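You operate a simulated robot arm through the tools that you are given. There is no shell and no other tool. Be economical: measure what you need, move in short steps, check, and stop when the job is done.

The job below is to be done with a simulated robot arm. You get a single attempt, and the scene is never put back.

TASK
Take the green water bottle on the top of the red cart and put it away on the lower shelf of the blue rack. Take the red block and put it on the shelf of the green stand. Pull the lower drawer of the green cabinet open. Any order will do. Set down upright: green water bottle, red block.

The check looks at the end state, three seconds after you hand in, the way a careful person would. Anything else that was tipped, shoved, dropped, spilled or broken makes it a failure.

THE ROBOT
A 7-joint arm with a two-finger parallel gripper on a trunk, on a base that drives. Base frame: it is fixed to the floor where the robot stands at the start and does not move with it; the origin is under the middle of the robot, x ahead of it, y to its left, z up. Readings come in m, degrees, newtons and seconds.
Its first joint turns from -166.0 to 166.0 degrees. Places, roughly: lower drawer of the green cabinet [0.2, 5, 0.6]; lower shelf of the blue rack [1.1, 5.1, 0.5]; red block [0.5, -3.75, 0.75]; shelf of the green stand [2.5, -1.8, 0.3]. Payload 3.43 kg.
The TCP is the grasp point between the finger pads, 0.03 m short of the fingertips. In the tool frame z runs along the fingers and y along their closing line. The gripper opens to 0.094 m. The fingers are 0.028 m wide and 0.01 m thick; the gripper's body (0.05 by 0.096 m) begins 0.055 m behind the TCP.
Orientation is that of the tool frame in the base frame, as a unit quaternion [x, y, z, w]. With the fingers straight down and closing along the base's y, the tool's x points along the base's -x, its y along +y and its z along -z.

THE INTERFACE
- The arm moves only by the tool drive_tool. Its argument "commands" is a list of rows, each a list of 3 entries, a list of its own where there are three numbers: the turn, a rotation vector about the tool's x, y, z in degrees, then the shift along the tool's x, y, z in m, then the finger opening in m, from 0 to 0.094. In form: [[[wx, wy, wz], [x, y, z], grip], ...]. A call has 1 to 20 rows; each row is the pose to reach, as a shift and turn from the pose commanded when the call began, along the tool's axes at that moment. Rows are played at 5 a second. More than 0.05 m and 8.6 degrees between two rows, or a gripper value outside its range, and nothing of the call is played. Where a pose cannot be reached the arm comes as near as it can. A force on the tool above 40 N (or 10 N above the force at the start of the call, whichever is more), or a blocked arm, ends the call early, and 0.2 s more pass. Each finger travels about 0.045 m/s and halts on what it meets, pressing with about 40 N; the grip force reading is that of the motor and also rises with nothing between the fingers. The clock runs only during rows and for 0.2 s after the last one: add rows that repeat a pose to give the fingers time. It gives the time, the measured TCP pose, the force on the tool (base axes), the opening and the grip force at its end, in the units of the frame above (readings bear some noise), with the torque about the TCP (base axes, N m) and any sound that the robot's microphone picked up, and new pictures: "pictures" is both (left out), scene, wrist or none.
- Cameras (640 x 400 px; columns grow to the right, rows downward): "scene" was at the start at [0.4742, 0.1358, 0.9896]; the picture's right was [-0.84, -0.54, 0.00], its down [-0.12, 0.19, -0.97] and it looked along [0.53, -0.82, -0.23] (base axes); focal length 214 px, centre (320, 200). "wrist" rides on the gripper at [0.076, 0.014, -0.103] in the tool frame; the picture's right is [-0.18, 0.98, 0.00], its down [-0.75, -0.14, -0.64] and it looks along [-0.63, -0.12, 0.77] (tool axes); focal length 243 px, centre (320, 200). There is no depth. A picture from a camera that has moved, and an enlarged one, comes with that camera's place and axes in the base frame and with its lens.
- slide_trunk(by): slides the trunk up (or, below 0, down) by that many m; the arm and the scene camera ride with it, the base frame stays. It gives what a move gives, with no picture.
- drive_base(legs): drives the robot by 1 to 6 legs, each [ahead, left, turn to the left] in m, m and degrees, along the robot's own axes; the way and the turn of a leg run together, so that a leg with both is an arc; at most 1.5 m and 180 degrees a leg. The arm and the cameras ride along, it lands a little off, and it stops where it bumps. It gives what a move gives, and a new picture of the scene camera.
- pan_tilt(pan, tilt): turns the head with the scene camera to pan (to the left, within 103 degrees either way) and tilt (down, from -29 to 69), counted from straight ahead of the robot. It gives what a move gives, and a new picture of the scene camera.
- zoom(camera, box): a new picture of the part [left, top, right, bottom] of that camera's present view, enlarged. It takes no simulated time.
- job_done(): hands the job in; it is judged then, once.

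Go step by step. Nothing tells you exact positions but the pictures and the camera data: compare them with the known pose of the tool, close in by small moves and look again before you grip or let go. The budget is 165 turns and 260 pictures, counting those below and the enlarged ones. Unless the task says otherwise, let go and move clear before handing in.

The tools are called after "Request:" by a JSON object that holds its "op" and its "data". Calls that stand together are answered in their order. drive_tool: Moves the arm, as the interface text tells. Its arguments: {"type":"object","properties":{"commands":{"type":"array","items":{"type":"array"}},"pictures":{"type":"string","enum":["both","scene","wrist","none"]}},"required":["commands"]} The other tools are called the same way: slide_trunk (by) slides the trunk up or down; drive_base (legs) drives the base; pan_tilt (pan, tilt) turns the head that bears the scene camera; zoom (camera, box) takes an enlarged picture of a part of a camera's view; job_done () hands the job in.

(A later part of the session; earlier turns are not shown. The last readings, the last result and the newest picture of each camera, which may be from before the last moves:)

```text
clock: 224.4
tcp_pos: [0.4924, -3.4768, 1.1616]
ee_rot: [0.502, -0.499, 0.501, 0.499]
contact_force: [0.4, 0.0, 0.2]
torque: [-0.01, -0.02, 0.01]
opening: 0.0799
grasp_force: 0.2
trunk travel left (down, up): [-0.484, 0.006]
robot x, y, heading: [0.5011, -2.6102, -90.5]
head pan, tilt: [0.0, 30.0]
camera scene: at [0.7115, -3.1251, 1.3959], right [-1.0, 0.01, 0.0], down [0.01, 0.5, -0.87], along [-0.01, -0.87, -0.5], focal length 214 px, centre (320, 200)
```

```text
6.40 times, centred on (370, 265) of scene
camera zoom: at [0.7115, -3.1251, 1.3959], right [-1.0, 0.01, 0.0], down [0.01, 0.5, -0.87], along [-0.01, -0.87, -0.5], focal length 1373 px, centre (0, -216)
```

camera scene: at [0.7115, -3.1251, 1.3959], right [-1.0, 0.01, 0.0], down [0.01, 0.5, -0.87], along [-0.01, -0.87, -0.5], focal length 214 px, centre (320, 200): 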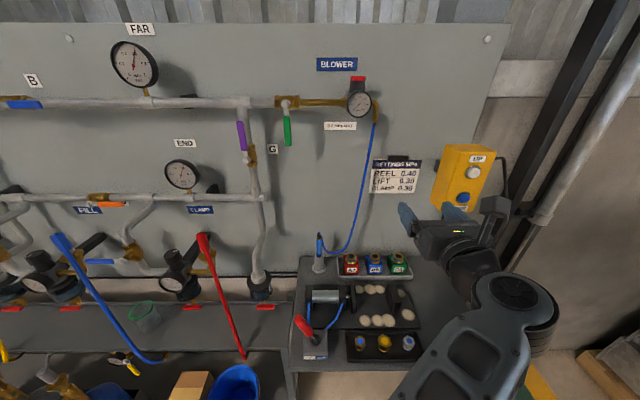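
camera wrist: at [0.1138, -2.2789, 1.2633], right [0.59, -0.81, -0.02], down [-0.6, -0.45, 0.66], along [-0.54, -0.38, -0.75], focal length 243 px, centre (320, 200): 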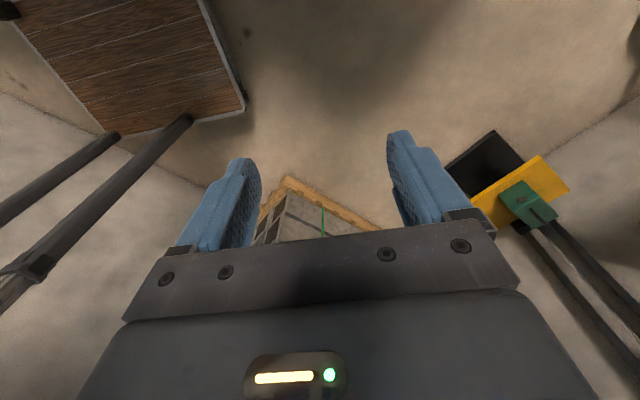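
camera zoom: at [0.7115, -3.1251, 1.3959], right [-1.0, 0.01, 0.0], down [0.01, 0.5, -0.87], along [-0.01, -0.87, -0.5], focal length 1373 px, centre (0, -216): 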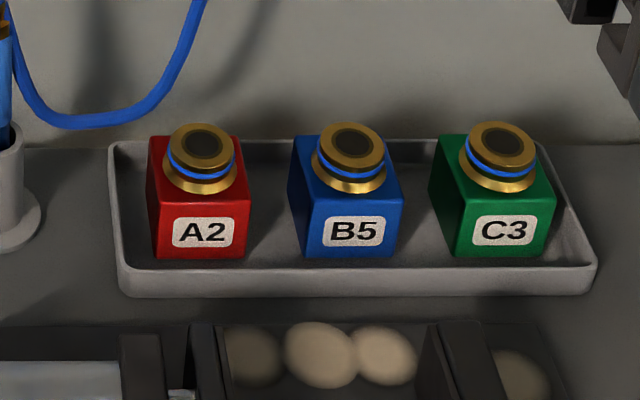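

The red block A2 (~5 cm cube with a brass fitting) sits in a grey tray at about (0.59, -3.71), with a small clamp fixture in front of it. I'll pitch the tool 45° down so the hand passes over the fixture, and shift sideways.

Request:
{"op": "drive_tool", "data": {"commands": [[[0, -8, 0], [0, -0.016, 0], 0.07], [[0, -16, 0], [0, -0.032, 0], 0.07], [[0, -24, 0], [0, -0.048, 0], 0.07], [[0, -32, 0], [0, -0.064, 0], 0.07], [[0, -40, 0], [0, -0.08, 0], 0.07], [[0, -45, 0], [0, -0.096, 0], 0.07]], "pictures": "both"}}

```text
clock: 225.2
tcp_pos: [0.4935, -3.4596, 1.1182]
ee_rot: [0.638, -0.557, 0.314, 0.428]
contact_force: [0.3, -0.2, -0.7]
torque: [-0.04, 0.0, 0.04]
opening: 0.0698
grasp_force: 0.1
trunk travel left (down, up): [-0.484, 0.006]
robot x, y, heading: [0.5054, -2.6093, -90.7]
head pan, tilt: [0.0, 30.0]
stopped in row 3: the arm was blocked; the commanded pose is now the measured one
camera scene: at [0.7115, -3.1251, 1.3959], right [-1.0, 0.01, 0.0], down [0.01, 0.5, -0.87], along [-0.01, -0.87, -0.5], focal length 214 px, centre (320, 200)
camera wrist: at [0.5012, -3.4021, 1.2326], right [-1.0, 0.07, 0.03], down [0.05, 0.91, -0.41], along [-0.06, -0.41, -0.91], focal length 243 px, centre (320, 200)
```

scene: 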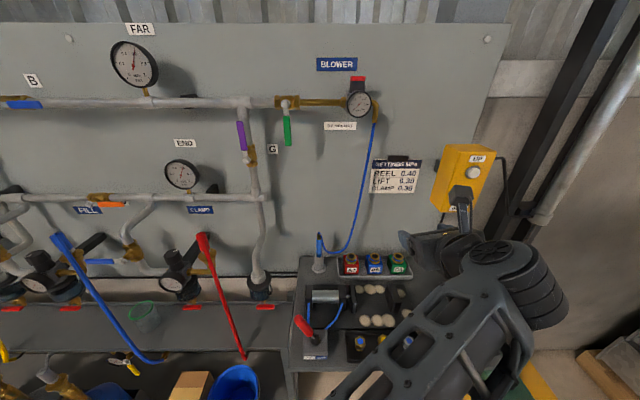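
wrist: 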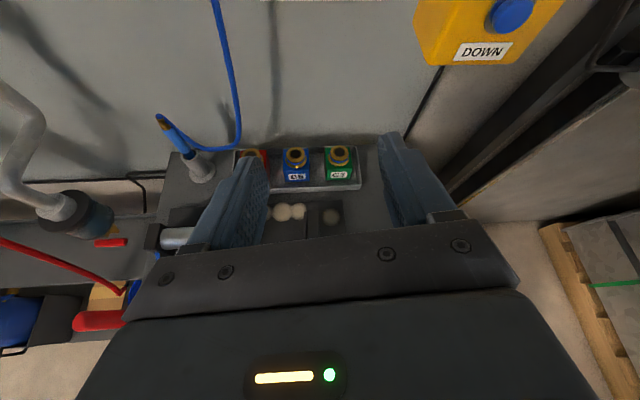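

Request:
{"op": "drive_tool", "data": {"commands": [[[0, 0, 0], [0.02, -0.023, 0.03], 0.07], [[0, 0, 0], [0.04, -0.046, 0.06], 0.07], [[0, 0, 0], [0.06, -0.069, 0.09], 0.07], [[0, 0, 0], [0.079, -0.0915, 0.118], 0.07], [[2.1, -6.3, 3.3], [0.079, -0.0915, 0.118], 0.07], [[4.1, -12.7, 6.7], [0.079, -0.0915, 0.118], 0.07], [[6.2, -19, 10], [0.079, -0.0915, 0.118], 0.07]], "pictures": "both"}}

```text
clock: 225.8
tcp_pos: [0.5006, -3.5096, 1.0726]
ee_rot: [0.678, -0.528, 0.243, 0.45]
contact_force: [0.3, 0.1, -0.5]
torque: [0.04, -0.01, 0.0]
opening: 0.0699
grasp_force: 0.1
trunk travel left (down, up): [-0.484, 0.006]
robot x, y, heading: [0.5, -2.6086, -90.5]
head pan, tilt: [0.0, 30.0]
stopped in row 3: the arm was blocked; the commanded pose is now the measured one
camera scene: at [0.7113, -3.1249, 1.396], right [-1.0, 0.01, 0.0], down [0.01, 0.5, -0.87], along [-0.01, -0.87, -0.5], focal length 214 px, centre (320, 200)
camera wrist: at [0.527, -3.4603, 1.1889], right [-0.98, 0.05, 0.2], down [-0.02, 0.94, -0.35], along [-0.2, -0.34, -0.92], focal length 243 px, centre (320, 200)
```

scene: 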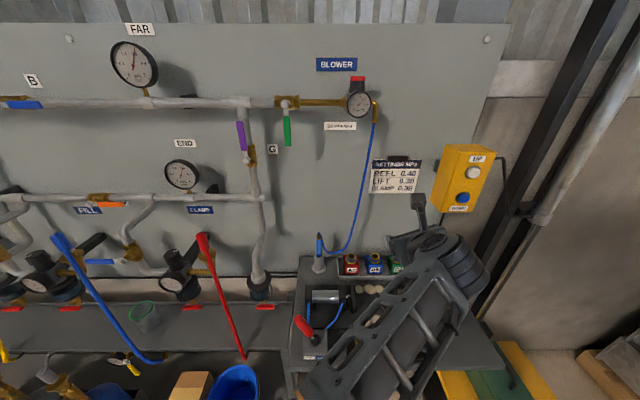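
wrist: 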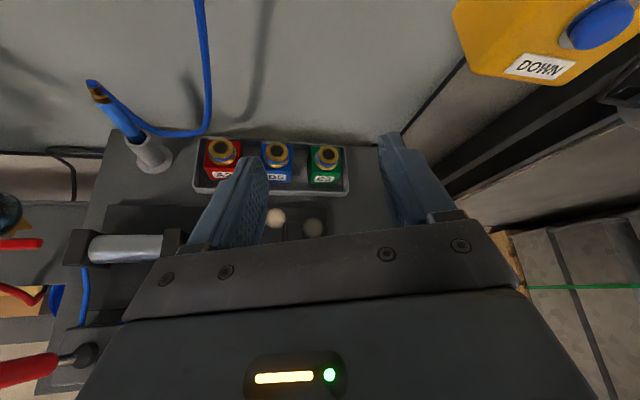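

Request:
{"op": "pan_tilt", "data": {"pan": -45, "tilt": 55}}

Request:
{"op": "pan_tilt", "data": {"pan": -90, "tilt": 45}}

```text
clock: 226.9
tcp_pos: [0.5016, -3.5085, 1.0734]
ee_rot: [0.679, -0.527, 0.244, 0.449]
contact_force: [-0.2, -0.2, 0.1]
torque: [0.0, 0.0, 0.01]
opening: 0.0699
grasp_force: 0.0
trunk travel left (down, up): [-0.484, 0.006]
robot x, y, heading: [0.4993, -2.6093, -90.6]
head pan, tilt: [-45.0, 55.0]
camera scene: at [0.6608, -3.0852, 1.3599], right [-0.7, 0.71, 0.0], down [0.58, 0.57, -0.57], along [-0.41, -0.4, -0.82], focal length 214 px, centre (320, 200)
```

scene: 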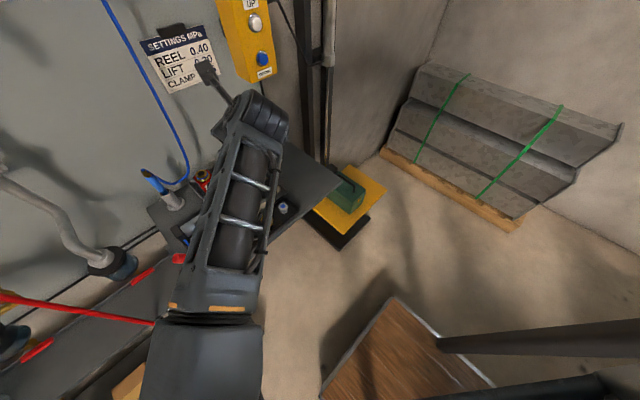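

```text
clock: 228.1
tcp_pos: [0.5027, -3.5112, 1.0733]
ee_rot: [0.679, -0.527, 0.244, 0.449]
contact_force: [-0.2, -0.3, 0.1]
torque: [-0.01, 0.0, 0.01]
opening: 0.07
grasp_force: 0.1
trunk travel left (down, up): [-0.484, 0.006]
robot x, y, heading: [0.5021, -2.6111, -90.5]
head pan, tilt: [-90.0, 45.0]
camera scene: at [0.6309, -3.0339, 1.3733], right [0.01, 1.0, 0.0], down [0.71, -0.01, -0.71], along [-0.71, 0.01, -0.71], focal length 214 px, centre (320, 200)
```

scene: 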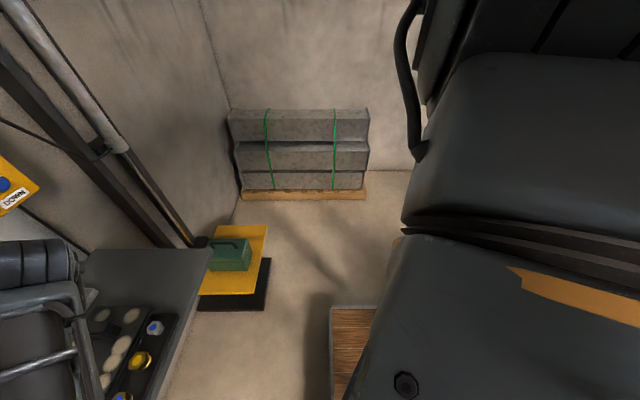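

Request:
{"op": "drive_tool", "data": {"commands": [[[0, 0, 0], [0.033, 0.008, 0.027], 0.07], [[0, 0, 0], [0.066, 0.016, 0.054], 0.07], [[0, 0, 0], [0.1, 0.023, 0.08], 0.07]], "pictures": "none"}}

Request:
{"op": "pan_tilt", "data": {"pan": 0, "tilt": 50}}

```text
clock: 228.8
tcp_pos: [0.466, -3.5894, 1.0545]
ee_rot: [0.714, -0.509, 0.174, 0.448]
contact_force: [0.1, 1.3, 0.4]
torque: [0.0, 0.02, 0.0]
opening: 0.0698
grasp_force: 0.0
trunk travel left (down, up): [-0.484, 0.006]
robot x, y, heading: [0.5006, -2.6126, -90.6]
head pan, tilt: [-90.0, 45.0]
stopped in row 3: the arm was blocked; the commanded pose is now the measured one
```

```text
clock: 230.5
tcp_pos: [0.4673, -3.5911, 1.0541]
ee_rot: [0.715, -0.508, 0.175, 0.447]
contact_force: [-0.2, 0.1, 0.6]
torque: [0.03, -0.03, 0.02]
opening: 0.0702
grasp_force: 0.0
trunk travel left (down, up): [-0.484, 0.006]
robot x, y, heading: [0.4992, -2.6147, -90.6]
head pan, tilt: [0.0, 50.0]
camera scene: at [0.7114, -3.1117, 1.3664], right [-1.0, 0.01, 0.0], down [0.01, 0.77, -0.64], along [-0.01, -0.64, -0.77], focal length 214 px, centre (320, 200)
```

scene: 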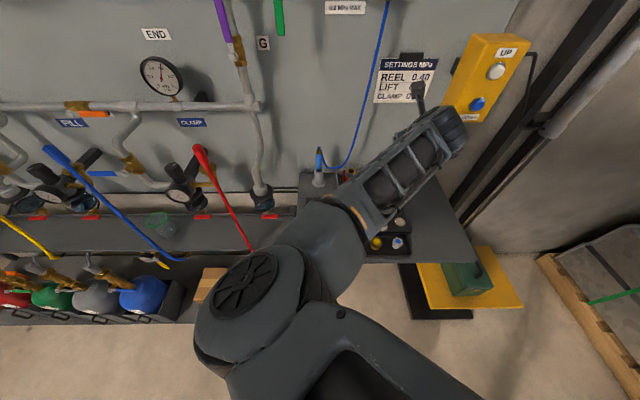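

The arm tends to fold when the tool is close. I'll go back to a horizontal tool while extended, then pitch only moderately.

Request:
{"op": "drive_tool", "data": {"commands": [[[0.6, 5.9, 4.7], [0.016, -0.003, 0], 0.07], [[1.3, 11.8, 9.4], [0.032, -0.007, 0], 0.07], [[1.9, 17.7, 14.1], [0.048, -0.01, 0], 0.07], [[2.5, 23.6, 18.8], [0.064, -0.014, -0.001], 0.07], [[3.2, 29.5, 23.5], [0.08, -0.018, -0.002], 0.07], [[3.8, 35.4, 28.2], [0.096, -0.021, -0.003], 0.07]], "pictures": "scene"}}

```text
clock: 231.9
tcp_pos: [0.5275, -3.641, 1.1149]
ee_rot: [0.498, -0.5, 0.501, 0.501]
contact_force: [0.3, 1.0, 1.0]
torque: [-0.03, -0.02, 0.01]
opening: 0.07
grasp_force: 0.1
trunk travel left (down, up): [-0.484, 0.006]
robot x, y, heading: [0.4988, -2.6065, -90.5]
head pan, tilt: [0.0, 50.0]
camera scene: at [0.7114, -3.1116, 1.3664], right [-1.0, 0.01, 0.0], down [0.01, 0.77, -0.64], along [-0.01, -0.64, -0.77], focal length 214 px, centre (320, 200)
```

scene: 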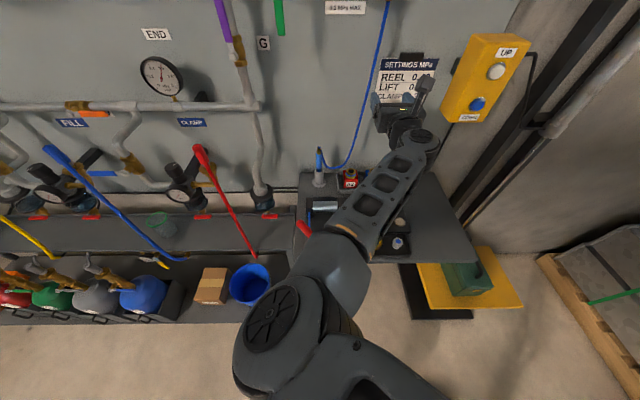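

The arm is in good shape extended. I'll move above the block and try pitching from here.

Request:
{"op": "drive_tool", "data": {"commands": [[[0, 0, 0], [0.02, -0.03, 0.025], 0.07], [[0, 0, 0], [0.04, -0.06, 0.05], 0.07], [[0, -7, 0], [0.06, -0.06, 0.05], 0.07], [[0, -14, 0], [0.06, -0.06, 0.05], 0.07], [[0, -21, 0], [0.06, -0.06, 0.05], 0.07]], "pictures": "scene"}}

```text
clock: 232.8
tcp_pos: [0.543, -3.6588, 1.0611]
ee_rot: [0.607, -0.531, 0.369, 0.462]
contact_force: [-0.3, 0.2, -0.5]
torque: [-0.01, -0.01, -0.05]
opening: 0.0698
grasp_force: 0.0
trunk travel left (down, up): [-0.484, 0.006]
robot x, y, heading: [0.4989, -2.6134, -90.6]
head pan, tilt: [0.0, 50.0]
stopped in row 4: the arm was blocked; the commanded pose is now the measured one
camera scene: at [0.7114, -3.1116, 1.3664], right [-1.0, 0.01, 0.0], down [0.01, 0.77, -0.64], along [-0.01, -0.64, -0.77], focal length 214 px, centre (320, 200)
```

scene: 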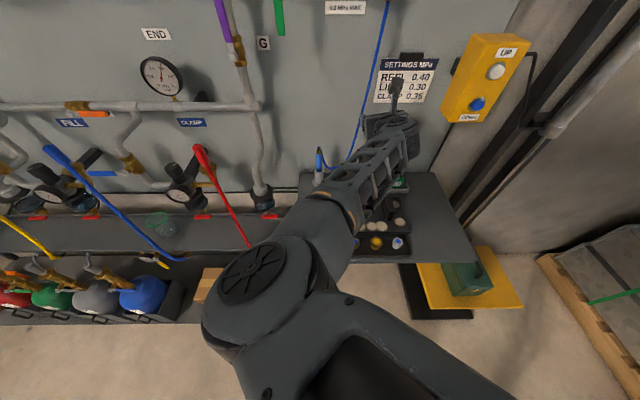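

The elbow pops up under the head when the tool is on the left side. I'll return to horizontal, shift the tool right relative to the robot, and move the base left so the block ends up front-right of it.

Request:
{"op": "drive_tool", "data": {"commands": [[[0.3, 6, 3.3], [0.007, 0.03, -0.016], 0.07], [[0.7, 12, 6.5], [0.014, 0.06, -0.032], 0.07], [[1, 17.7, 9.7], [0.02, 0.097, -0.049], 0.07]], "pictures": "none"}}

Request:
{"op": "drive_tool", "data": {"commands": [[[0, 0, 0], [0, 0.04, 0], 0.07], [[0, 0, 0], [0, 0.08, 0], 0.07], [[0, 0, 0], [0, 0.12, 0], 0.07]], "pictures": "scene"}}

```text
clock: 233.6
tcp_pos: [0.4545, -3.6185, 1.1105]
ee_rot: [0.499, -0.498, 0.503, 0.5]
contact_force: [0.0, 0.1, 0.2]
torque: [-0.04, 0.01, -0.01]
opening: 0.0697
grasp_force: 0.2
trunk travel left (down, up): [-0.484, 0.006]
robot x, y, heading: [0.5031, -2.6118, -90.9]
head pan, tilt: [0.0, 50.0]
```

```text
clock: 234.1
tcp_pos: [0.4265, -3.6201, 1.1111]
ee_rot: [0.508, -0.491, 0.51, 0.492]
contact_force: [22.3, 2.7, -0.5]
torque: [-0.05, 0.35, -0.58]
opening: 0.0574
grasp_force: 0.0
trunk travel left (down, up): [-0.484, 0.006]
robot x, y, heading: [0.4998, -2.6105, -90.5]
head pan, tilt: [0.0, 50.0]
stopped in row 2: the force on the tool passed its limit at 53 N (the readings are from after the stop); the commanded pose is now the measured one
camera scene: at [0.7131, -3.1111, 1.3663], right [-1.0, 0.01, 0.0], down [0.01, 0.77, -0.64], along [-0.01, -0.64, -0.77], focal length 214 px, centre (320, 200)
```

scene: 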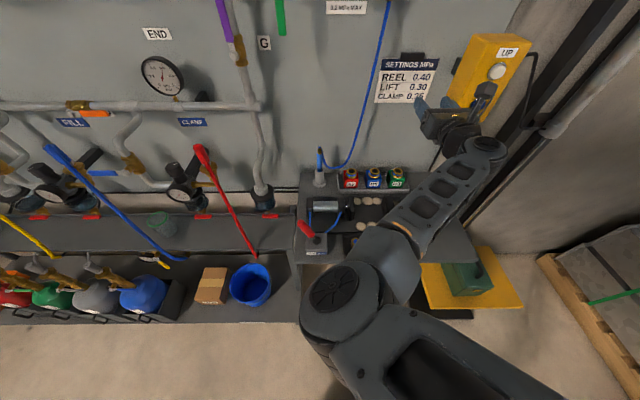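

The right finger touched the yellow switch box, so I'll move away from it at once, then strafe the base left.

Request:
{"op": "drive_tool", "data": {"commands": [[[0, 0, 0], [0, -0.03, 0], 0.06], [[0, 0, 0], [0, -0.06, -0.01], 0.06]], "pictures": "none"}}

Request:
{"op": "drive_base", "data": {"legs": [[0, 0.28, 0]]}}

Request:
{"op": "zoom", "data": {"camera": "scene", "box": [400, 20, 640, 320]}}

```text
clock: 234.7
tcp_pos: [0.477, -3.6093, 1.1093]
ee_rot: [0.504, -0.496, 0.505, 0.495]
contact_force: [-0.5, -0.5, -0.6]
torque: [0.01, -0.01, 0.03]
opening: 0.0598
grasp_force: 0.0
trunk travel left (down, up): [-0.484, 0.006]
robot x, y, heading: [0.4995, -2.6073, -90.6]
head pan, tilt: [0.0, 50.0]
```

```text
clock: 236.6
tcp_pos: [0.7563, -3.6122, 1.1087]
ee_rot: [0.504, -0.494, 0.507, 0.494]
contact_force: [-0.6, 0.1, -0.3]
torque: [0.01, -0.04, -0.04]
opening: 0.06
grasp_force: 0.0
trunk travel left (down, up): [-0.484, 0.006]
robot x, y, heading: [0.7764, -2.6142, -90.6]
head pan, tilt: [0.0, 50.0]
camera scene: at [0.9883, -3.1138, 1.3664], right [-1.0, 0.01, 0.0], down [0.01, 0.77, -0.64], along [-0.01, -0.64, -0.77], focal length 214 px, centre (320, 200)
```

scene: 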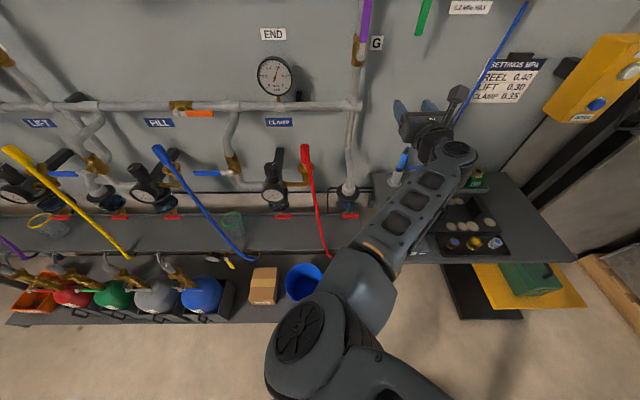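

```text
1.33 times, centred on (520, 170) of scene
camera zoom: at [0.9883, -3.1138, 1.3664], right [-1.0, 0.01, 0.0], down [0.01, 0.77, -0.64], along [-0.01, -0.64, -0.77], focal length 286 px, centre (53, 240)
```

zoom: 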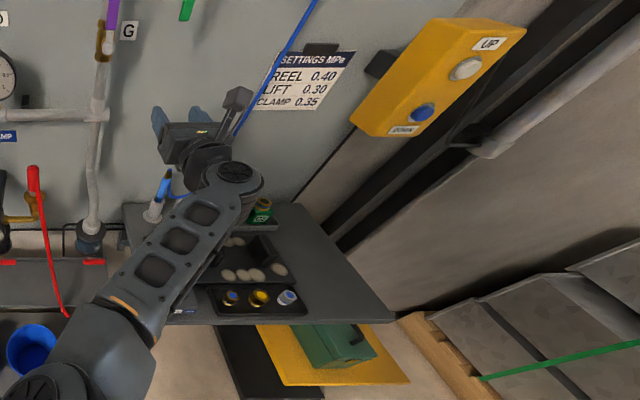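

Request:
{"op": "drive_tool", "data": {"commands": [[[0, 0, 0], [0, 0.04, 0], 0.06], [[0, 0, 0], [0, 0.08, 0], 0.06], [[0, 0, 0], [0, 0.12, 0], 0.06], [[0, 0, 0], [0, 0.165, 0], 0.06]], "pictures": "none"}}

Request:
{"op": "drive_tool", "data": {"commands": [[[0, -7, 0], [0, 0, 0], 0.06], [[0, -14, 0], [0, 0, 0], 0.06], [[0, -21, 0], [0, 0, 0], 0.06]], "pictures": "scene"}}

```text
clock: 237.6
tcp_pos: [0.5954, -3.6179, 1.11]
ee_rot: [0.506, -0.493, 0.507, 0.494]
contact_force: [0.2, 0.9, 0.5]
torque: [-0.02, 0.0, 0.02]
opening: 0.06
grasp_force: 0.0
trunk travel left (down, up): [-0.484, 0.006]
robot x, y, heading: [0.7781, -2.6097, -90.6]
head pan, tilt: [0.0, 50.0]
```

```text
clock: 238.4
tcp_pos: [0.5913, -3.6165, 1.1091]
ee_rot: [0.59, -0.576, 0.406, 0.394]
contact_force: [-0.1, 0.0, 0.4]
torque: [-0.04, 0.0, 0.02]
opening: 0.0597
grasp_force: 0.1
trunk travel left (down, up): [-0.484, 0.006]
robot x, y, heading: [0.7744, -2.6146, -90.6]
head pan, tilt: [0.0, 50.0]
camera scene: at [0.9883, -3.1139, 1.3663], right [-1.0, 0.01, 0.0], down [0.01, 0.77, -0.64], along [-0.01, -0.64, -0.77], focal length 214 px, centre (320, 200)
```

scene: 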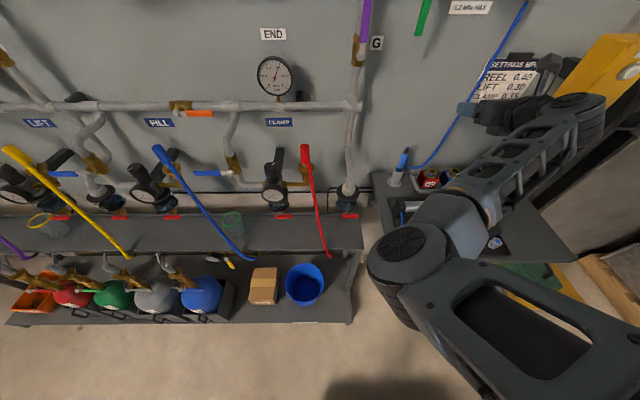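

That works. I'll continue pitching to 45°.

Request:
{"op": "drive_tool", "data": {"commands": [[[0, -8, 0], [0, 0, 0], 0.07], [[0, -16, 0], [0, 0, 0], 0.07], [[0, -24, 0], [0, 0, 0], 0.07]], "pictures": "both"}}

```text
clock: 239.2
tcp_pos: [0.5906, -3.6158, 1.109]
ee_rot: [0.661, -0.646, 0.274, 0.267]
contact_force: [-0.5, 0.1, 0.8]
torque: [-0.02, -0.02, 0.0]
opening: 0.0701
grasp_force: 0.0
trunk travel left (down, up): [-0.484, 0.006]
robot x, y, heading: [0.7761, -2.6097, -90.3]
head pan, tilt: [0.0, 50.0]
camera scene: at [0.9884, -3.1138, 1.3663], right [-1.0, 0.01, 0.0], down [0.01, 0.77, -0.64], along [-0.01, -0.64, -0.77], focal length 214 px, centre (320, 200)
camera wrist: at [0.5757, -3.599, 1.2361], right [-0.99, 0.11, -0.13], down [0.12, 0.99, -0.08], along [0.12, -0.09, -0.99], focal length 243 px, centre (320, 200)
```

scene: 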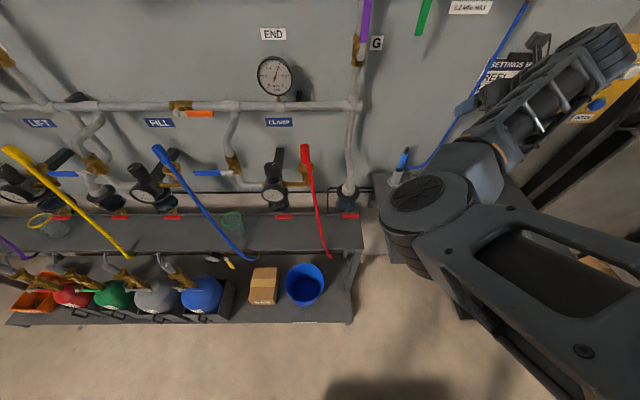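
wrist: 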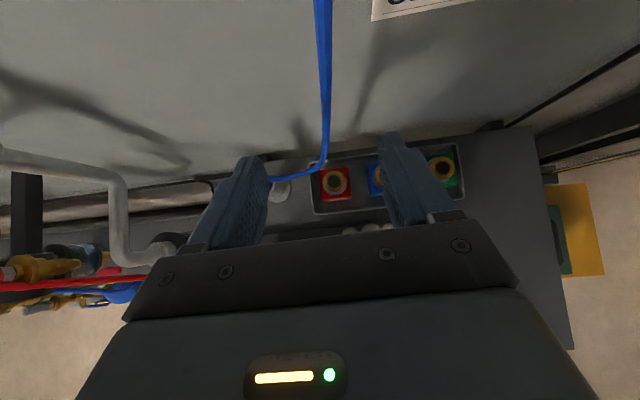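

From directly above, the red block triangulates to about (0.597, -3.66), with its top at z ≈ 0.848. Before choosing the grasp pitch I want to see the stand's shelf.

Request:
{"op": "pan_tilt", "data": {"pan": 103, "tilt": 25}}

Request:
{"op": "zoom", "data": {"camera": "scene", "box": [220, 110, 380, 240]}}

```text
clock: 241.0
tcp_pos: [0.5904, -3.6171, 1.1083]
ee_rot: [0.661, -0.645, 0.275, 0.268]
contact_force: [-0.3, 0.5, 0.9]
torque: [0.04, 0.03, 0.02]
opening: 0.0699
grasp_force: 0.1
trunk travel left (down, up): [-0.484, 0.006]
robot x, y, heading: [0.7756, -2.614, -90.5]
head pan, tilt: [103.0, 25.0]
camera scene: at [1.079, -3.017, 1.4039], right [0.22, -0.98, 0.0], down [-0.41, -0.09, -0.91], along [0.88, 0.2, -0.42], focal length 214 px, centre (320, 200)
```

scene: 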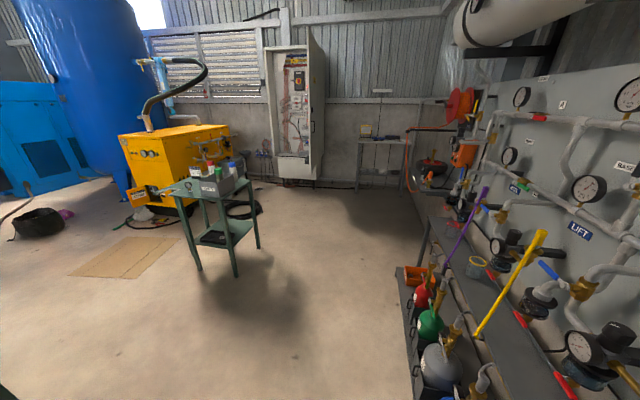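

```text
3.08 times, centred on (300, 175) of scene
camera zoom: at [1.079, -3.017, 1.4039], right [0.22, -0.98, 0.0], down [-0.41, -0.09, -0.91], along [0.88, 0.2, -0.42], focal length 660 px, centre (382, 277)
```

zoom: 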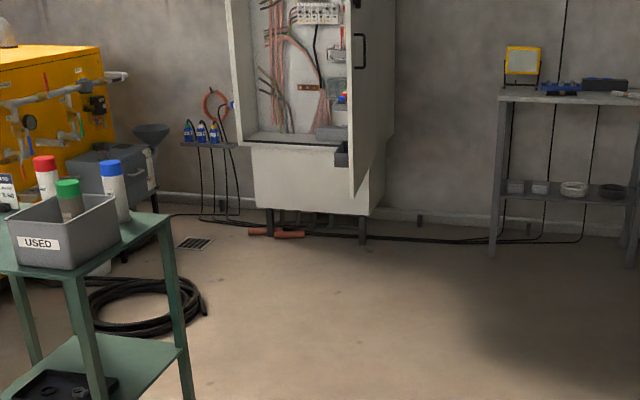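

The stand spans about x 2.29–2.72, y -1.97 to -1.6, with the shelf at z ≈ 0.3 and the top at 0.74, so a 45° approach will suit both grasp and placement. Now I'll descend with the arm towards the block.

Request:
{"op": "pan_tilt", "data": {"pan": -15, "tilt": 45}}

Request:
{"op": "drive_tool", "data": {"commands": [[[0, 0, 0], [-0.025, -0.001, 0.025], 0.07], [[0, 0, 0], [-0.05, -0.002, 0.05], 0.07], [[0, 0, 0], [-0.07, -0.004, 0.07], 0.07]], "pictures": "both"}}

```text
clock: 243.0
tcp_pos: [0.591, -3.6168, 1.109]
ee_rot: [0.661, -0.645, 0.276, 0.268]
contact_force: [-0.1, 0.3, -0.2]
torque: [0.03, -0.05, -0.01]
opening: 0.07
grasp_force: 0.0
trunk travel left (down, up): [-0.484, 0.006]
robot x, y, heading: [0.7763, -2.6147, -90.6]
head pan, tilt: [-15.0, 45.0]
camera scene: at [0.9673, -3.1152, 1.3733], right [-0.96, 0.27, 0.0], down [0.19, 0.68, -0.71], along [-0.19, -0.68, -0.71], focal length 214 px, centre (320, 200)
```

scene: 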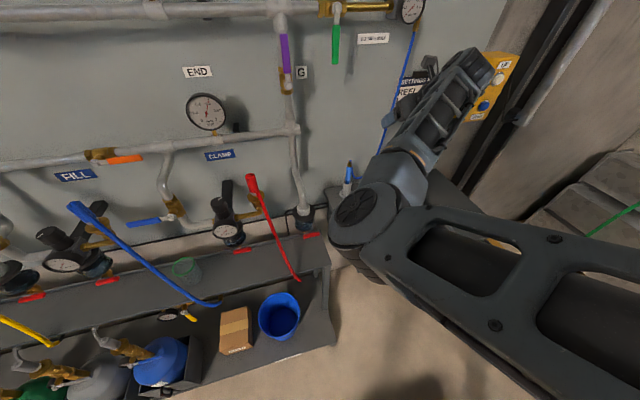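

```text
clock: 243.8
tcp_pos: [0.5945, -3.6161, 1.0102]
ee_rot: [0.66, -0.646, 0.275, 0.268]
contact_force: [0.2, 0.4, 0.6]
torque: [0.02, -0.03, 0.0]
opening: 0.0698
grasp_force: 0.1
trunk travel left (down, up): [-0.484, 0.006]
robot x, y, heading: [0.7799, -2.6119, -90.6]
head pan, tilt: [-15.0, 45.0]
camera scene: at [0.9673, -3.1151, 1.3733], right [-0.96, 0.27, 0.0], down [0.19, 0.68, -0.71], along [-0.19, -0.68, -0.71], focal length 214 px, centre (320, 200)
camera wrist: at [0.5798, -3.5985, 1.1365], right [-0.99, 0.11, -0.13], down [0.12, 0.99, -0.08], along [0.12, -0.1, -0.99], focal length 243 px, centre (320, 200)
```

scene: 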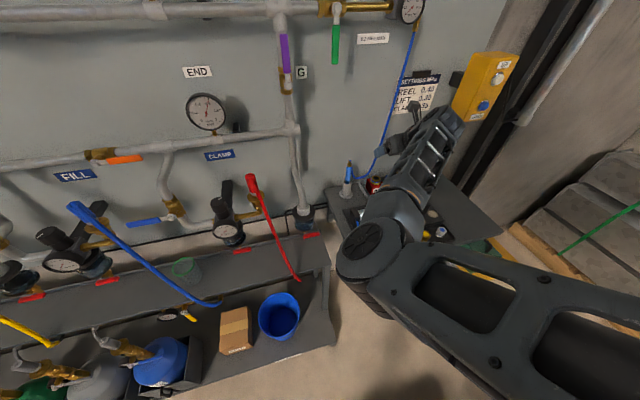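
wrist: 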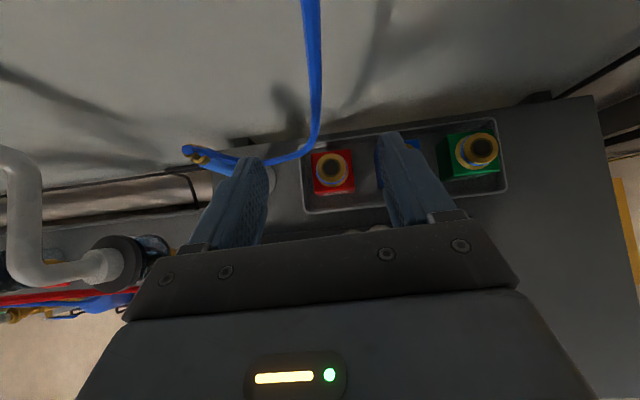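

Request:
{"op": "drive_tool", "data": {"commands": [[[0, 0, 0], [-0.025, -0.0005, 0.03], 0.066], [[0, 0, 0], [-0.05, -0.001, 0.058], 0.066], [[0, 0, 0], [-0.07, -0.001, 0.08], 0.066]], "pictures": "both"}}

```text
clock: 244.6
tcp_pos: [0.598, -3.6245, 0.9029]
ee_rot: [0.661, -0.644, 0.276, 0.268]
contact_force: [0.4, 0.0, 0.0]
torque: [0.0, 0.0, 0.02]
opening: 0.0661
grasp_force: 0.1
trunk travel left (down, up): [-0.484, 0.006]
robot x, y, heading: [0.7788, -2.6123, -90.5]
head pan, tilt: [-15.0, 45.0]
camera scene: at [0.9674, -3.1151, 1.3734], right [-0.96, 0.27, 0.0], down [0.19, 0.68, -0.71], along [-0.19, -0.68, -0.71], focal length 214 px, centre (320, 200)
camera wrist: at [0.5817, -3.6062, 1.0309], right [-0.99, 0.11, -0.13], down [0.12, 0.99, -0.08], along [0.12, -0.1, -0.99], focal length 243 px, centre (320, 200)
```

scene: 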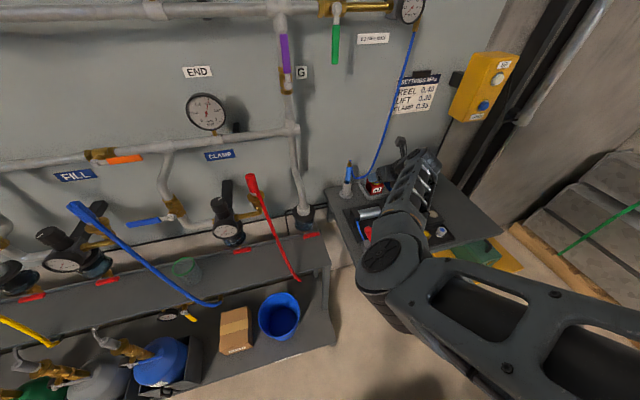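
wrist: 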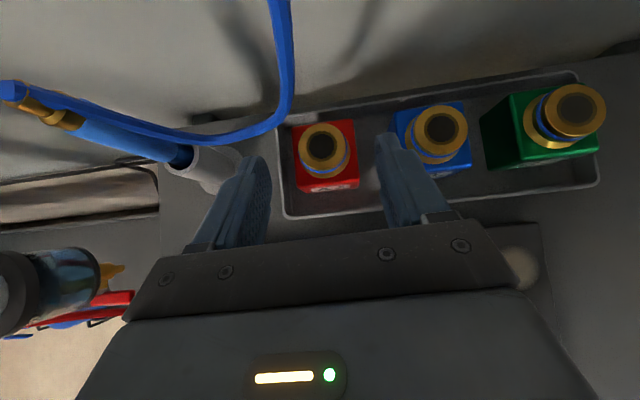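

Request:
{"op": "drive_tool", "data": {"commands": [[[0, 0, 0], [-0.008, 0.001, 0.013], 0.066], [[0, 0, 0], [-0.016, 0.002, 0.026], 0.066], [[0, 0, 0], [-0.0237, 0.0024, 0.0386], 0.066]], "pictures": "wrist"}}

Request:
{"op": "zoom", "data": {"camera": "scene", "box": [320, 130, 460, 220]}}

```text
clock: 245.4
tcp_pos: [0.5962, -3.6346, 0.8601]
ee_rot: [0.661, -0.645, 0.275, 0.267]
contact_force: [0.0, -0.8, 0.5]
torque: [-0.02, 0.02, 0.0]
opening: 0.0658
grasp_force: 0.1
trunk travel left (down, up): [-0.484, 0.006]
robot x, y, heading: [0.7702, -2.608, -90.8]
head pan, tilt: [-15.0, 45.0]
camera wrist: at [0.5806, -3.6158, 0.9866], right [-0.99, 0.1, -0.13], down [0.12, 0.99, -0.08], along [0.12, -0.09, -0.99], focal length 243 px, centre (320, 200)
```

wrist: 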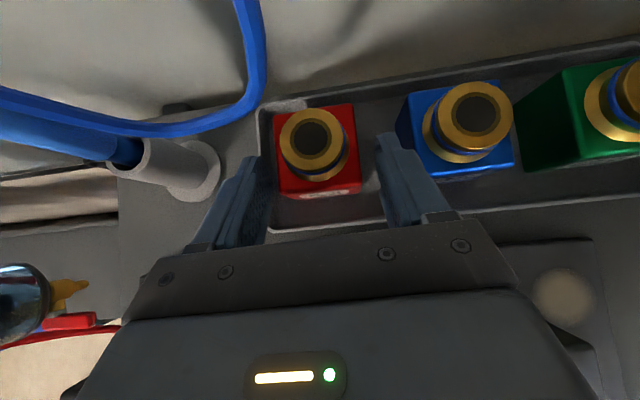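

```text
4.44 times, centred on (390, 175) of scene
camera zoom: at [0.9674, -3.1151, 1.3733], right [-0.96, 0.27, 0.0], down [0.19, 0.68, -0.71], along [-0.19, -0.68, -0.71], focal length 953 px, centre (9, 311)
```

zoom: 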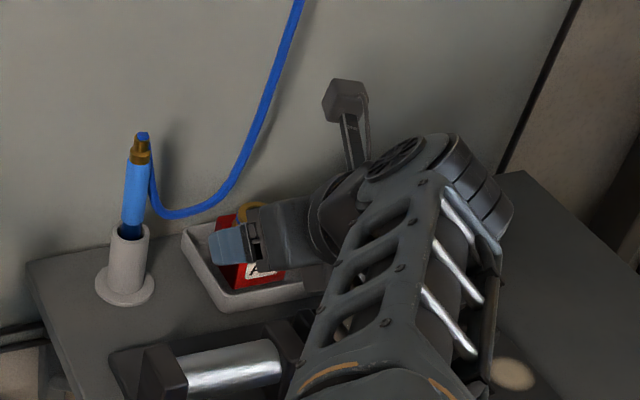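

The fingers straddle the block just above the tray rim. I'll close gently.

Request:
{"op": "drive_tool", "data": {"commands": [[[0, 0, 0], [0, 0, 0], 0.058], [[0, 0, 0], [0, 0, 0], 0.05], [[0, 0, 0], [0, 0, 0], 0.042], [[0, 0, 0], [0, 0, 0], 0.04], [[0, 0, 0], [0, 0, 0], 0.04]], "pictures": "wrist"}}

```text
clock: 246.6
tcp_pos: [0.595, -3.6342, 0.8602]
ee_rot: [0.66, -0.646, 0.275, 0.268]
contact_force: [-0.1, -0.3, 0.2]
torque: [-0.07, 0.0, 0.03]
opening: 0.0492
grasp_force: 39.6
trunk travel left (down, up): [-0.484, 0.006]
robot x, y, heading: [0.7741, -2.6125, -90.8]
head pan, tilt: [-15.0, 45.0]
camera wrist: at [0.5804, -3.6159, 0.9868], right [-0.99, 0.11, -0.13], down [0.12, 0.99, -0.08], along [0.12, -0.1, -0.99], focal length 243 px, centre (320, 200)
```

wrist: 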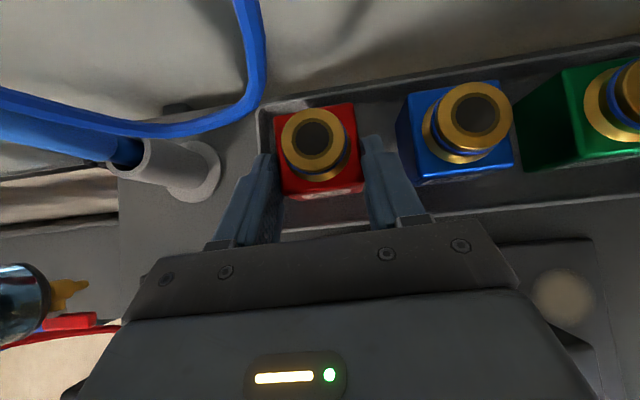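

Gripped at 49 mm. I'll lift slowly.

Request:
{"op": "drive_tool", "data": {"commands": [[[0, 0, 0], [0.007, 0, -0.0075], 0.04], [[0, 0, 0], [0.014, 0, -0.0155], 0.04], [[0, 0, 0], [0.026, 0, -0.03], 0.04], [[0, 0, 0], [0.042, 0, -0.049], 0.04]], "pictures": "wrist"}}

```text
clock: 247.6
tcp_pos: [0.5949, -3.6285, 0.9253]
ee_rot: [0.661, -0.646, 0.274, 0.266]
contact_force: [0.0, -0.4, -2.6]
torque: [0.07, -0.03, -0.01]
opening: 0.0493
grasp_force: 39.5
trunk travel left (down, up): [-0.484, 0.006]
robot x, y, heading: [0.7759, -2.6098, -90.7]
head pan, tilt: [-15.0, 45.0]
camera wrist: at [0.5799, -3.6111, 1.0517], right [-0.99, 0.11, -0.13], down [0.12, 0.99, -0.08], along [0.12, -0.09, -0.99], focal length 243 px, centre (320, 200)
```

wrist: 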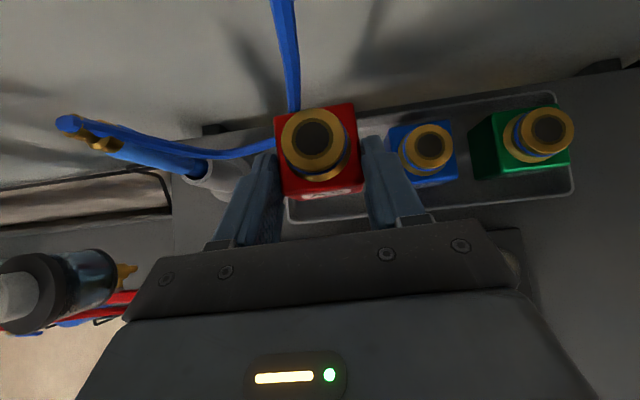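

The red block is lifted cleanly. I'll raise it higher and pull back a bit to clear the valve levers before turning.

Request:
{"op": "drive_tool", "data": {"commands": [[[0, 0, 0], [0.021, 0, -0.032], 0.04], [[0, 0, 0], [0.042, 0, -0.064], 0.04], [[0, 0, 0], [0.063, 0, -0.096], 0.04], [[0, 0, 0], [0.085, 0, -0.127], 0.04], [[0, 0, 0], [0.107, 0, -0.159], 0.04], [[0, 0, 0], [0.128, 0, -0.191], 0.04], [[0, 0, 0], [0.149, 0, -0.223], 0.04]], "pictures": "scene"}}

```text
clock: 249.2
tcp_pos: [0.5931, -3.5753, 1.1856]
ee_rot: [0.66, -0.646, 0.275, 0.267]
contact_force: [-0.1, -0.8, -3.0]
torque: [0.04, -0.02, -0.02]
opening: 0.0496
grasp_force: 40.1
trunk travel left (down, up): [-0.484, 0.006]
robot x, y, heading: [0.7745, -2.6104, -90.6]
head pan, tilt: [-15.0, 45.0]
camera scene: at [0.9672, -3.1155, 1.3731], right [-0.96, 0.27, 0.0], down [0.19, 0.68, -0.71], along [-0.19, -0.68, -0.71], focal length 214 px, centre (320, 200)
```

scene: 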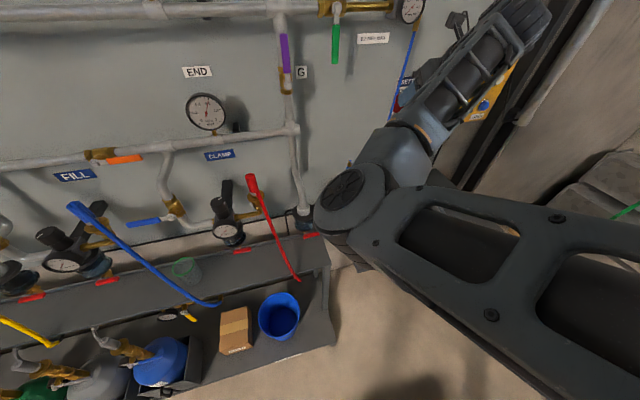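

Request:
{"op": "drive_base", "data": {"legs": [[0, 0.75, 0], [0, 0, 90]]}}

Request:
{"op": "pan_tilt", "data": {"pan": 30, "tilt": 30}}

```text
clock: 257.1
tcp_pos: [2.4849, -2.8185, 1.1858]
ee_rot: [0.923, 0.003, 0.384, -0.002]
contact_force: [0.6, -0.6, -3.0]
torque: [0.01, 0.11, 0.02]
opening: 0.0495
grasp_force: 40.1
trunk travel left (down, up): [-0.484, 0.006]
robot x, y, heading: [1.5256, -2.6203, -1.5]
head pan, tilt: [-15.0, 45.0]
camera scene: at [2.0318, -2.4397, 1.3732], right [-0.28, -0.96, 0.0], down [-0.68, 0.2, -0.71], along [0.68, -0.2, -0.71], focal length 214 px, centre (320, 200)
```

scene: 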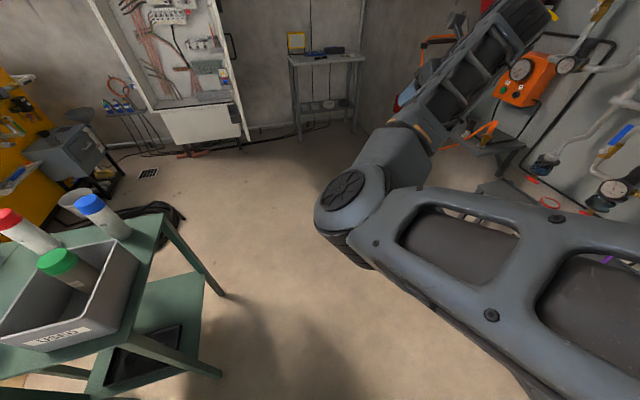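

```text
clock: 258.2
tcp_pos: [2.4842, -2.8178, 1.1842]
ee_rot: [0.924, 0.003, 0.383, -0.002]
contact_force: [0.0, 0.5, -2.8]
torque: [0.0, 0.05, 0.04]
opening: 0.0495
grasp_force: 40.3
trunk travel left (down, up): [-0.484, 0.006]
robot x, y, heading: [1.522, -2.6187, -1.4]
head pan, tilt: [30.0, 30.0]
camera scene: at [2.0334, -2.3736, 1.3958], right [0.48, -0.88, 0.0], down [-0.44, -0.24, -0.87], along [0.76, 0.41, -0.5], focal length 214 px, centre (320, 200)
```

scene: 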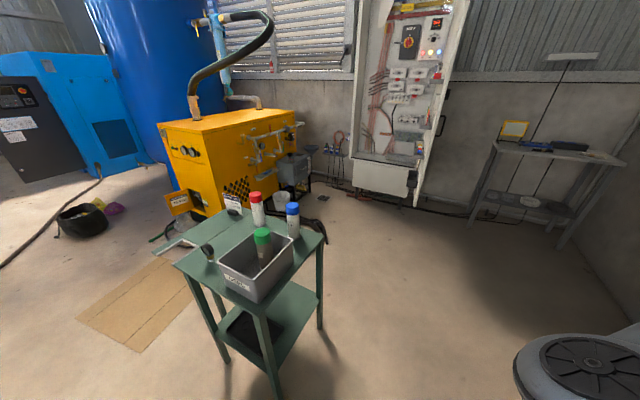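

Request:
{"op": "zoom", "data": {"camera": "scene", "box": [170, 190, 340, 400]}}

```text
1.90 times, centred on (255, 295) of scene
camera zoom: at [2.0334, -2.3736, 1.3958], right [0.48, -0.88, 0.0], down [-0.44, -0.24, -0.87], along [0.76, 0.41, -0.5], focal length 408 px, centre (444, 19)
```

zoom: 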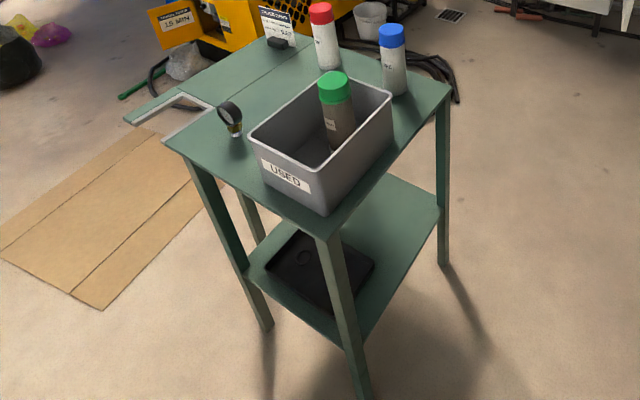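

The free part of the shelf is its east half, with a black tray on the west half. There's too little room to back straight out from the south, so I'll come in at 45° through the south opening, aiming at (2.61, -1.88).

Request:
{"op": "drive_base", "data": {"legs": [[-0.12, -0.2, 0], [0, 0, 46.4]]}}

Request:
{"op": "slide_trunk", "data": {"by": -0.25}}

Request:
{"op": "pan_tilt", "data": {"pan": 0, "tilt": 35}}

```text
clock: 262.0
tcp_pos: [2.2107, -2.2733, 1.1849]
ee_rot: [0.85, 0.361, 0.353, -0.151]
contact_force: [0.2, 0.3, -3.1]
torque: [-0.08, 0.05, 0.01]
opening: 0.0495
grasp_force: 39.5
trunk travel left (down, up): [-0.484, 0.006]
robot x, y, heading: [1.3998, -2.8244, 44.1]
head pan, tilt: [30.0, 30.0]
camera scene: at [1.5771, -2.288, 1.3959], right [0.96, -0.27, 0.0], down [-0.14, -0.48, -0.87], along [0.23, 0.83, -0.5], focal length 214 px, centre (320, 200)
```

scene: 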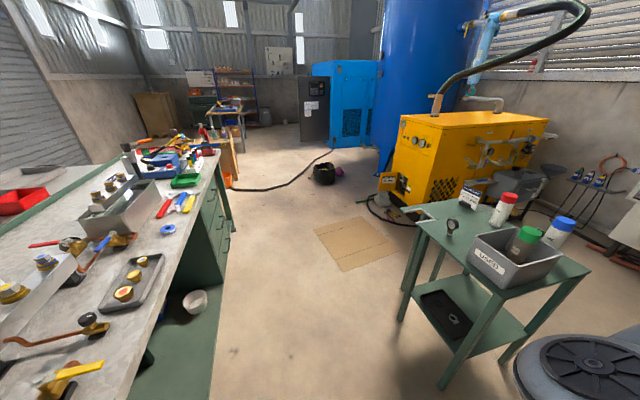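

```text
clock: 264.6
tcp_pos: [2.2099, -2.2752, 0.9357]
ee_rot: [0.85, 0.361, 0.353, -0.151]
contact_force: [-0.2, -0.2, -3.0]
torque: [-0.05, 0.06, 0.01]
opening: 0.0493
grasp_force: 39.5
trunk travel left (down, up): [-0.234, 0.256]
robot x, y, heading: [1.402, -2.8266, 44.2]
head pan, tilt: [30.0, 30.0]
```

```text
clock: 265.6
tcp_pos: [2.2111, -2.2738, 0.9348]
ee_rot: [0.85, 0.362, 0.353, -0.151]
contact_force: [-1.1, -0.8, -3.0]
torque: [-0.03, 0.05, -0.04]
opening: 0.0494
grasp_force: 40.0
trunk travel left (down, up): [-0.234, 0.256]
robot x, y, heading: [1.399, -2.8249, 44.4]
head pan, tilt: [0.0, 35.0]
camera scene: at [1.6155, -2.3135, 1.1381], right [0.7, -0.72, 0.0], down [-0.41, -0.4, -0.82], along [0.59, 0.57, -0.57], focal length 214 px, centre (320, 200)
```

scene: 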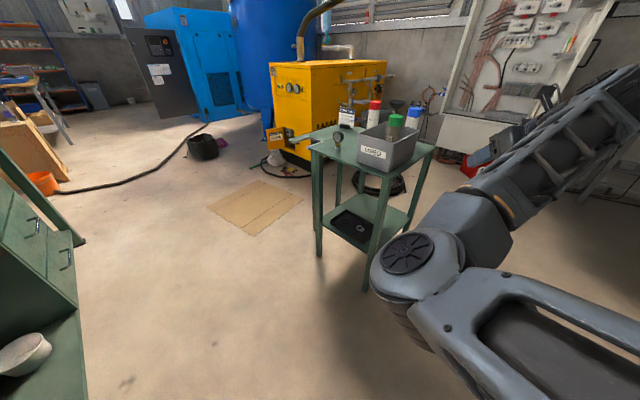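

Request:
{"op": "slide_trunk", "data": {"by": -0.22}}

Request:
{"op": "drive_tool", "data": {"commands": [[[0, 0, 0], [-0.025, 0, 0.032], 0.04], [[0, 0, 0], [-0.05, 0, 0.064], 0.04], [[0, 0, 0], [-0.075, 0, 0.096], 0.04], [[0, 0, 0], [-0.1, 0, 0.128], 0.04]], "pictures": "both"}}

```text
clock: 267.9
tcp_pos: [2.2108, -2.2748, 0.7155]
ee_rot: [0.85, 0.362, 0.352, -0.151]
contact_force: [-0.3, 0.0, -2.5]
torque: [-0.09, 0.09, -0.01]
opening: 0.0493
grasp_force: 39.8
trunk travel left (down, up): [-0.014, 0.476]
robot x, y, heading: [1.4008, -2.8222, 44.1]
head pan, tilt: [0.0, 35.0]
```

```text
clock: 268.9
tcp_pos: [2.2247, -2.2576, 0.5518]
ee_rot: [0.849, 0.363, 0.352, -0.152]
contact_force: [0.2, -0.6, -2.2]
torque: [-0.05, 0.03, -0.03]
opening: 0.0496
grasp_force: 39.5
trunk travel left (down, up): [-0.014, 0.476]
robot x, y, heading: [1.4014, -2.8239, 44.2]
head pan, tilt: [0.0, 35.0]
camera scene: at [1.6155, -2.3136, 0.9182], right [0.7, -0.72, 0.0], down [-0.41, -0.4, -0.82], along [0.59, 0.57, -0.57], focal length 214 px, centre (320, 200)
camera wrist: at [2.2215, -2.2833, 0.6795], right [0.62, -0.77, -0.13], down [-0.79, -0.61, -0.08], along [-0.02, 0.15, -0.99], focal length 243 px, centre (320, 200)
```

scene: 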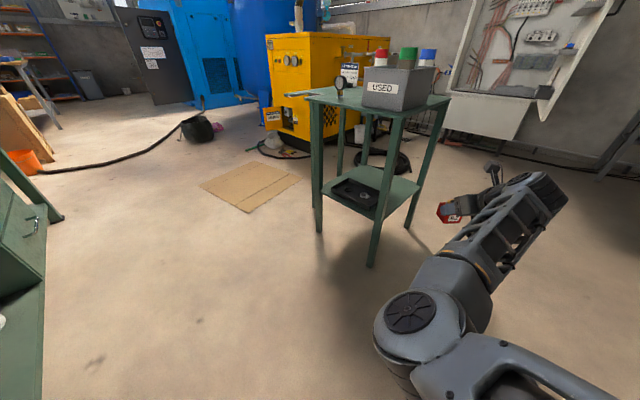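
wrist: 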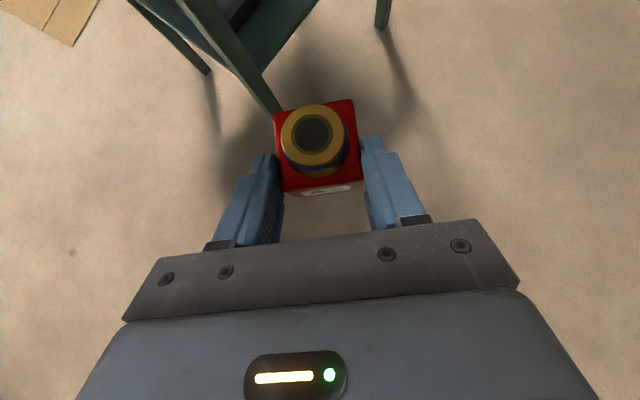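

Request:
{"op": "zoom", "data": {"camera": "scene", "box": [290, 80, 470, 280]}}

```text
2.00 times, centred on (380, 180) of scene
camera zoom: at [1.6155, -2.3136, 0.9182], right [0.7, -0.72, 0.0], down [-0.41, -0.4, -0.82], along [0.59, 0.57, -0.57], focal length 429 px, centre (200, 240)
```

zoom: 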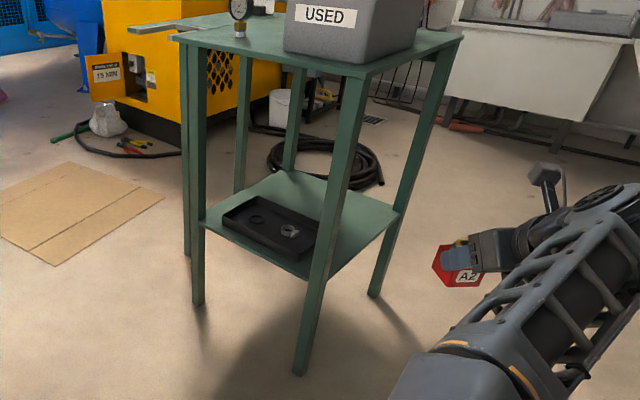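

The arm's elbow would conflict with the stand leg on a diagonal approach, so I'd like to come from the south with a shorter reach. I'll test lowering and retracting the arm here in free space.

Request:
{"op": "drive_tool", "data": {"commands": [[[0, 0, 0], [-0.035, 0, 0.007], 0.04], [[0, 0, 0], [-0.07, 0, 0.014], 0.04], [[0, 0, 0], [-0.105, 0, 0.021], 0.04], [[0, 0, 0], [-0.14, 0, 0.028], 0.04], [[0, 0, 0], [-0.177, 0, 0.035], 0.04]], "pictures": "scene"}}

```text
clock: 270.1
tcp_pos: [2.1546, -2.3333, 0.4021]
ee_rot: [0.849, 0.363, 0.352, -0.151]
contact_force: [0.1, -0.5, -1.8]
torque: [-0.03, 0.06, -0.03]
opening: 0.0495
grasp_force: 40.1
trunk travel left (down, up): [-0.014, 0.476]
robot x, y, heading: [1.3987, -2.8234, 44.4]
head pan, tilt: [0.0, 35.0]
camera scene: at [1.6155, -2.3136, 0.9181], right [0.7, -0.72, 0.0], down [-0.41, -0.4, -0.82], along [0.59, 0.57, -0.57], focal length 214 px, centre (320, 200)
```

scene: 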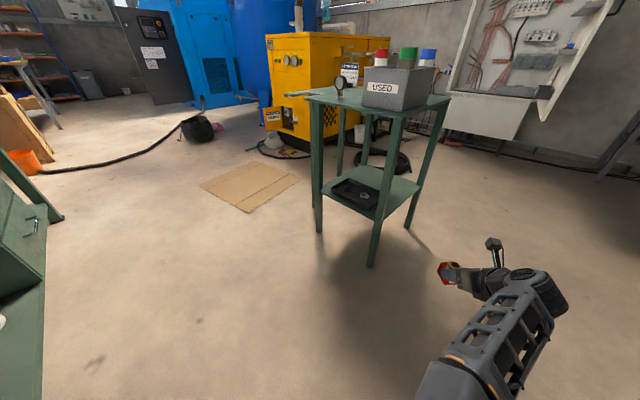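

Request:
{"op": "drive_tool", "data": {"commands": [[[0, 0, 0], [-0.025, 0, -0.025], 0.04], [[0, 0, 0], [-0.05, 0, -0.05], 0.04], [[0, 0, 0], [-0.075, 0, -0.075], 0.04], [[0, 0, 0], [-0.1, 0, -0.1], 0.04]], "pictures": "scene"}}

```text
clock: 271.1
tcp_pos: [2.058, -2.4369, 0.405]
ee_rot: [0.85, 0.362, 0.351, -0.151]
contact_force: [0.1, -0.6, -2.6]
torque: [-0.06, 0.06, -0.02]
opening: 0.0495
grasp_force: 39.9
trunk travel left (down, up): [-0.014, 0.476]
robot x, y, heading: [1.3972, -2.8193, 44.3]
head pan, tilt: [0.0, 35.0]
camera scene: at [1.6155, -2.3136, 0.918], right [0.7, -0.72, 0.0], down [-0.41, -0.4, -0.82], along [0.59, 0.57, -0.57], focal length 214 px, centre (320, 200)
```

scene: 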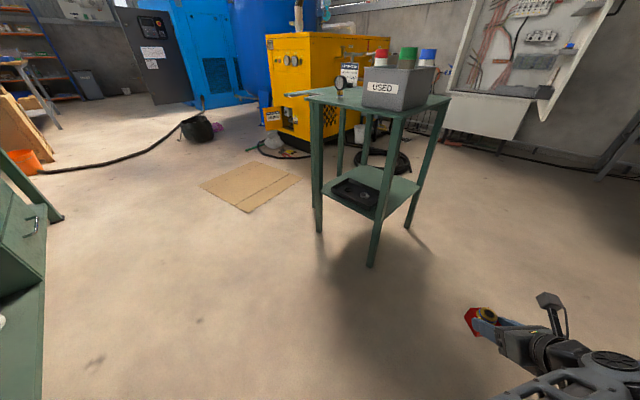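

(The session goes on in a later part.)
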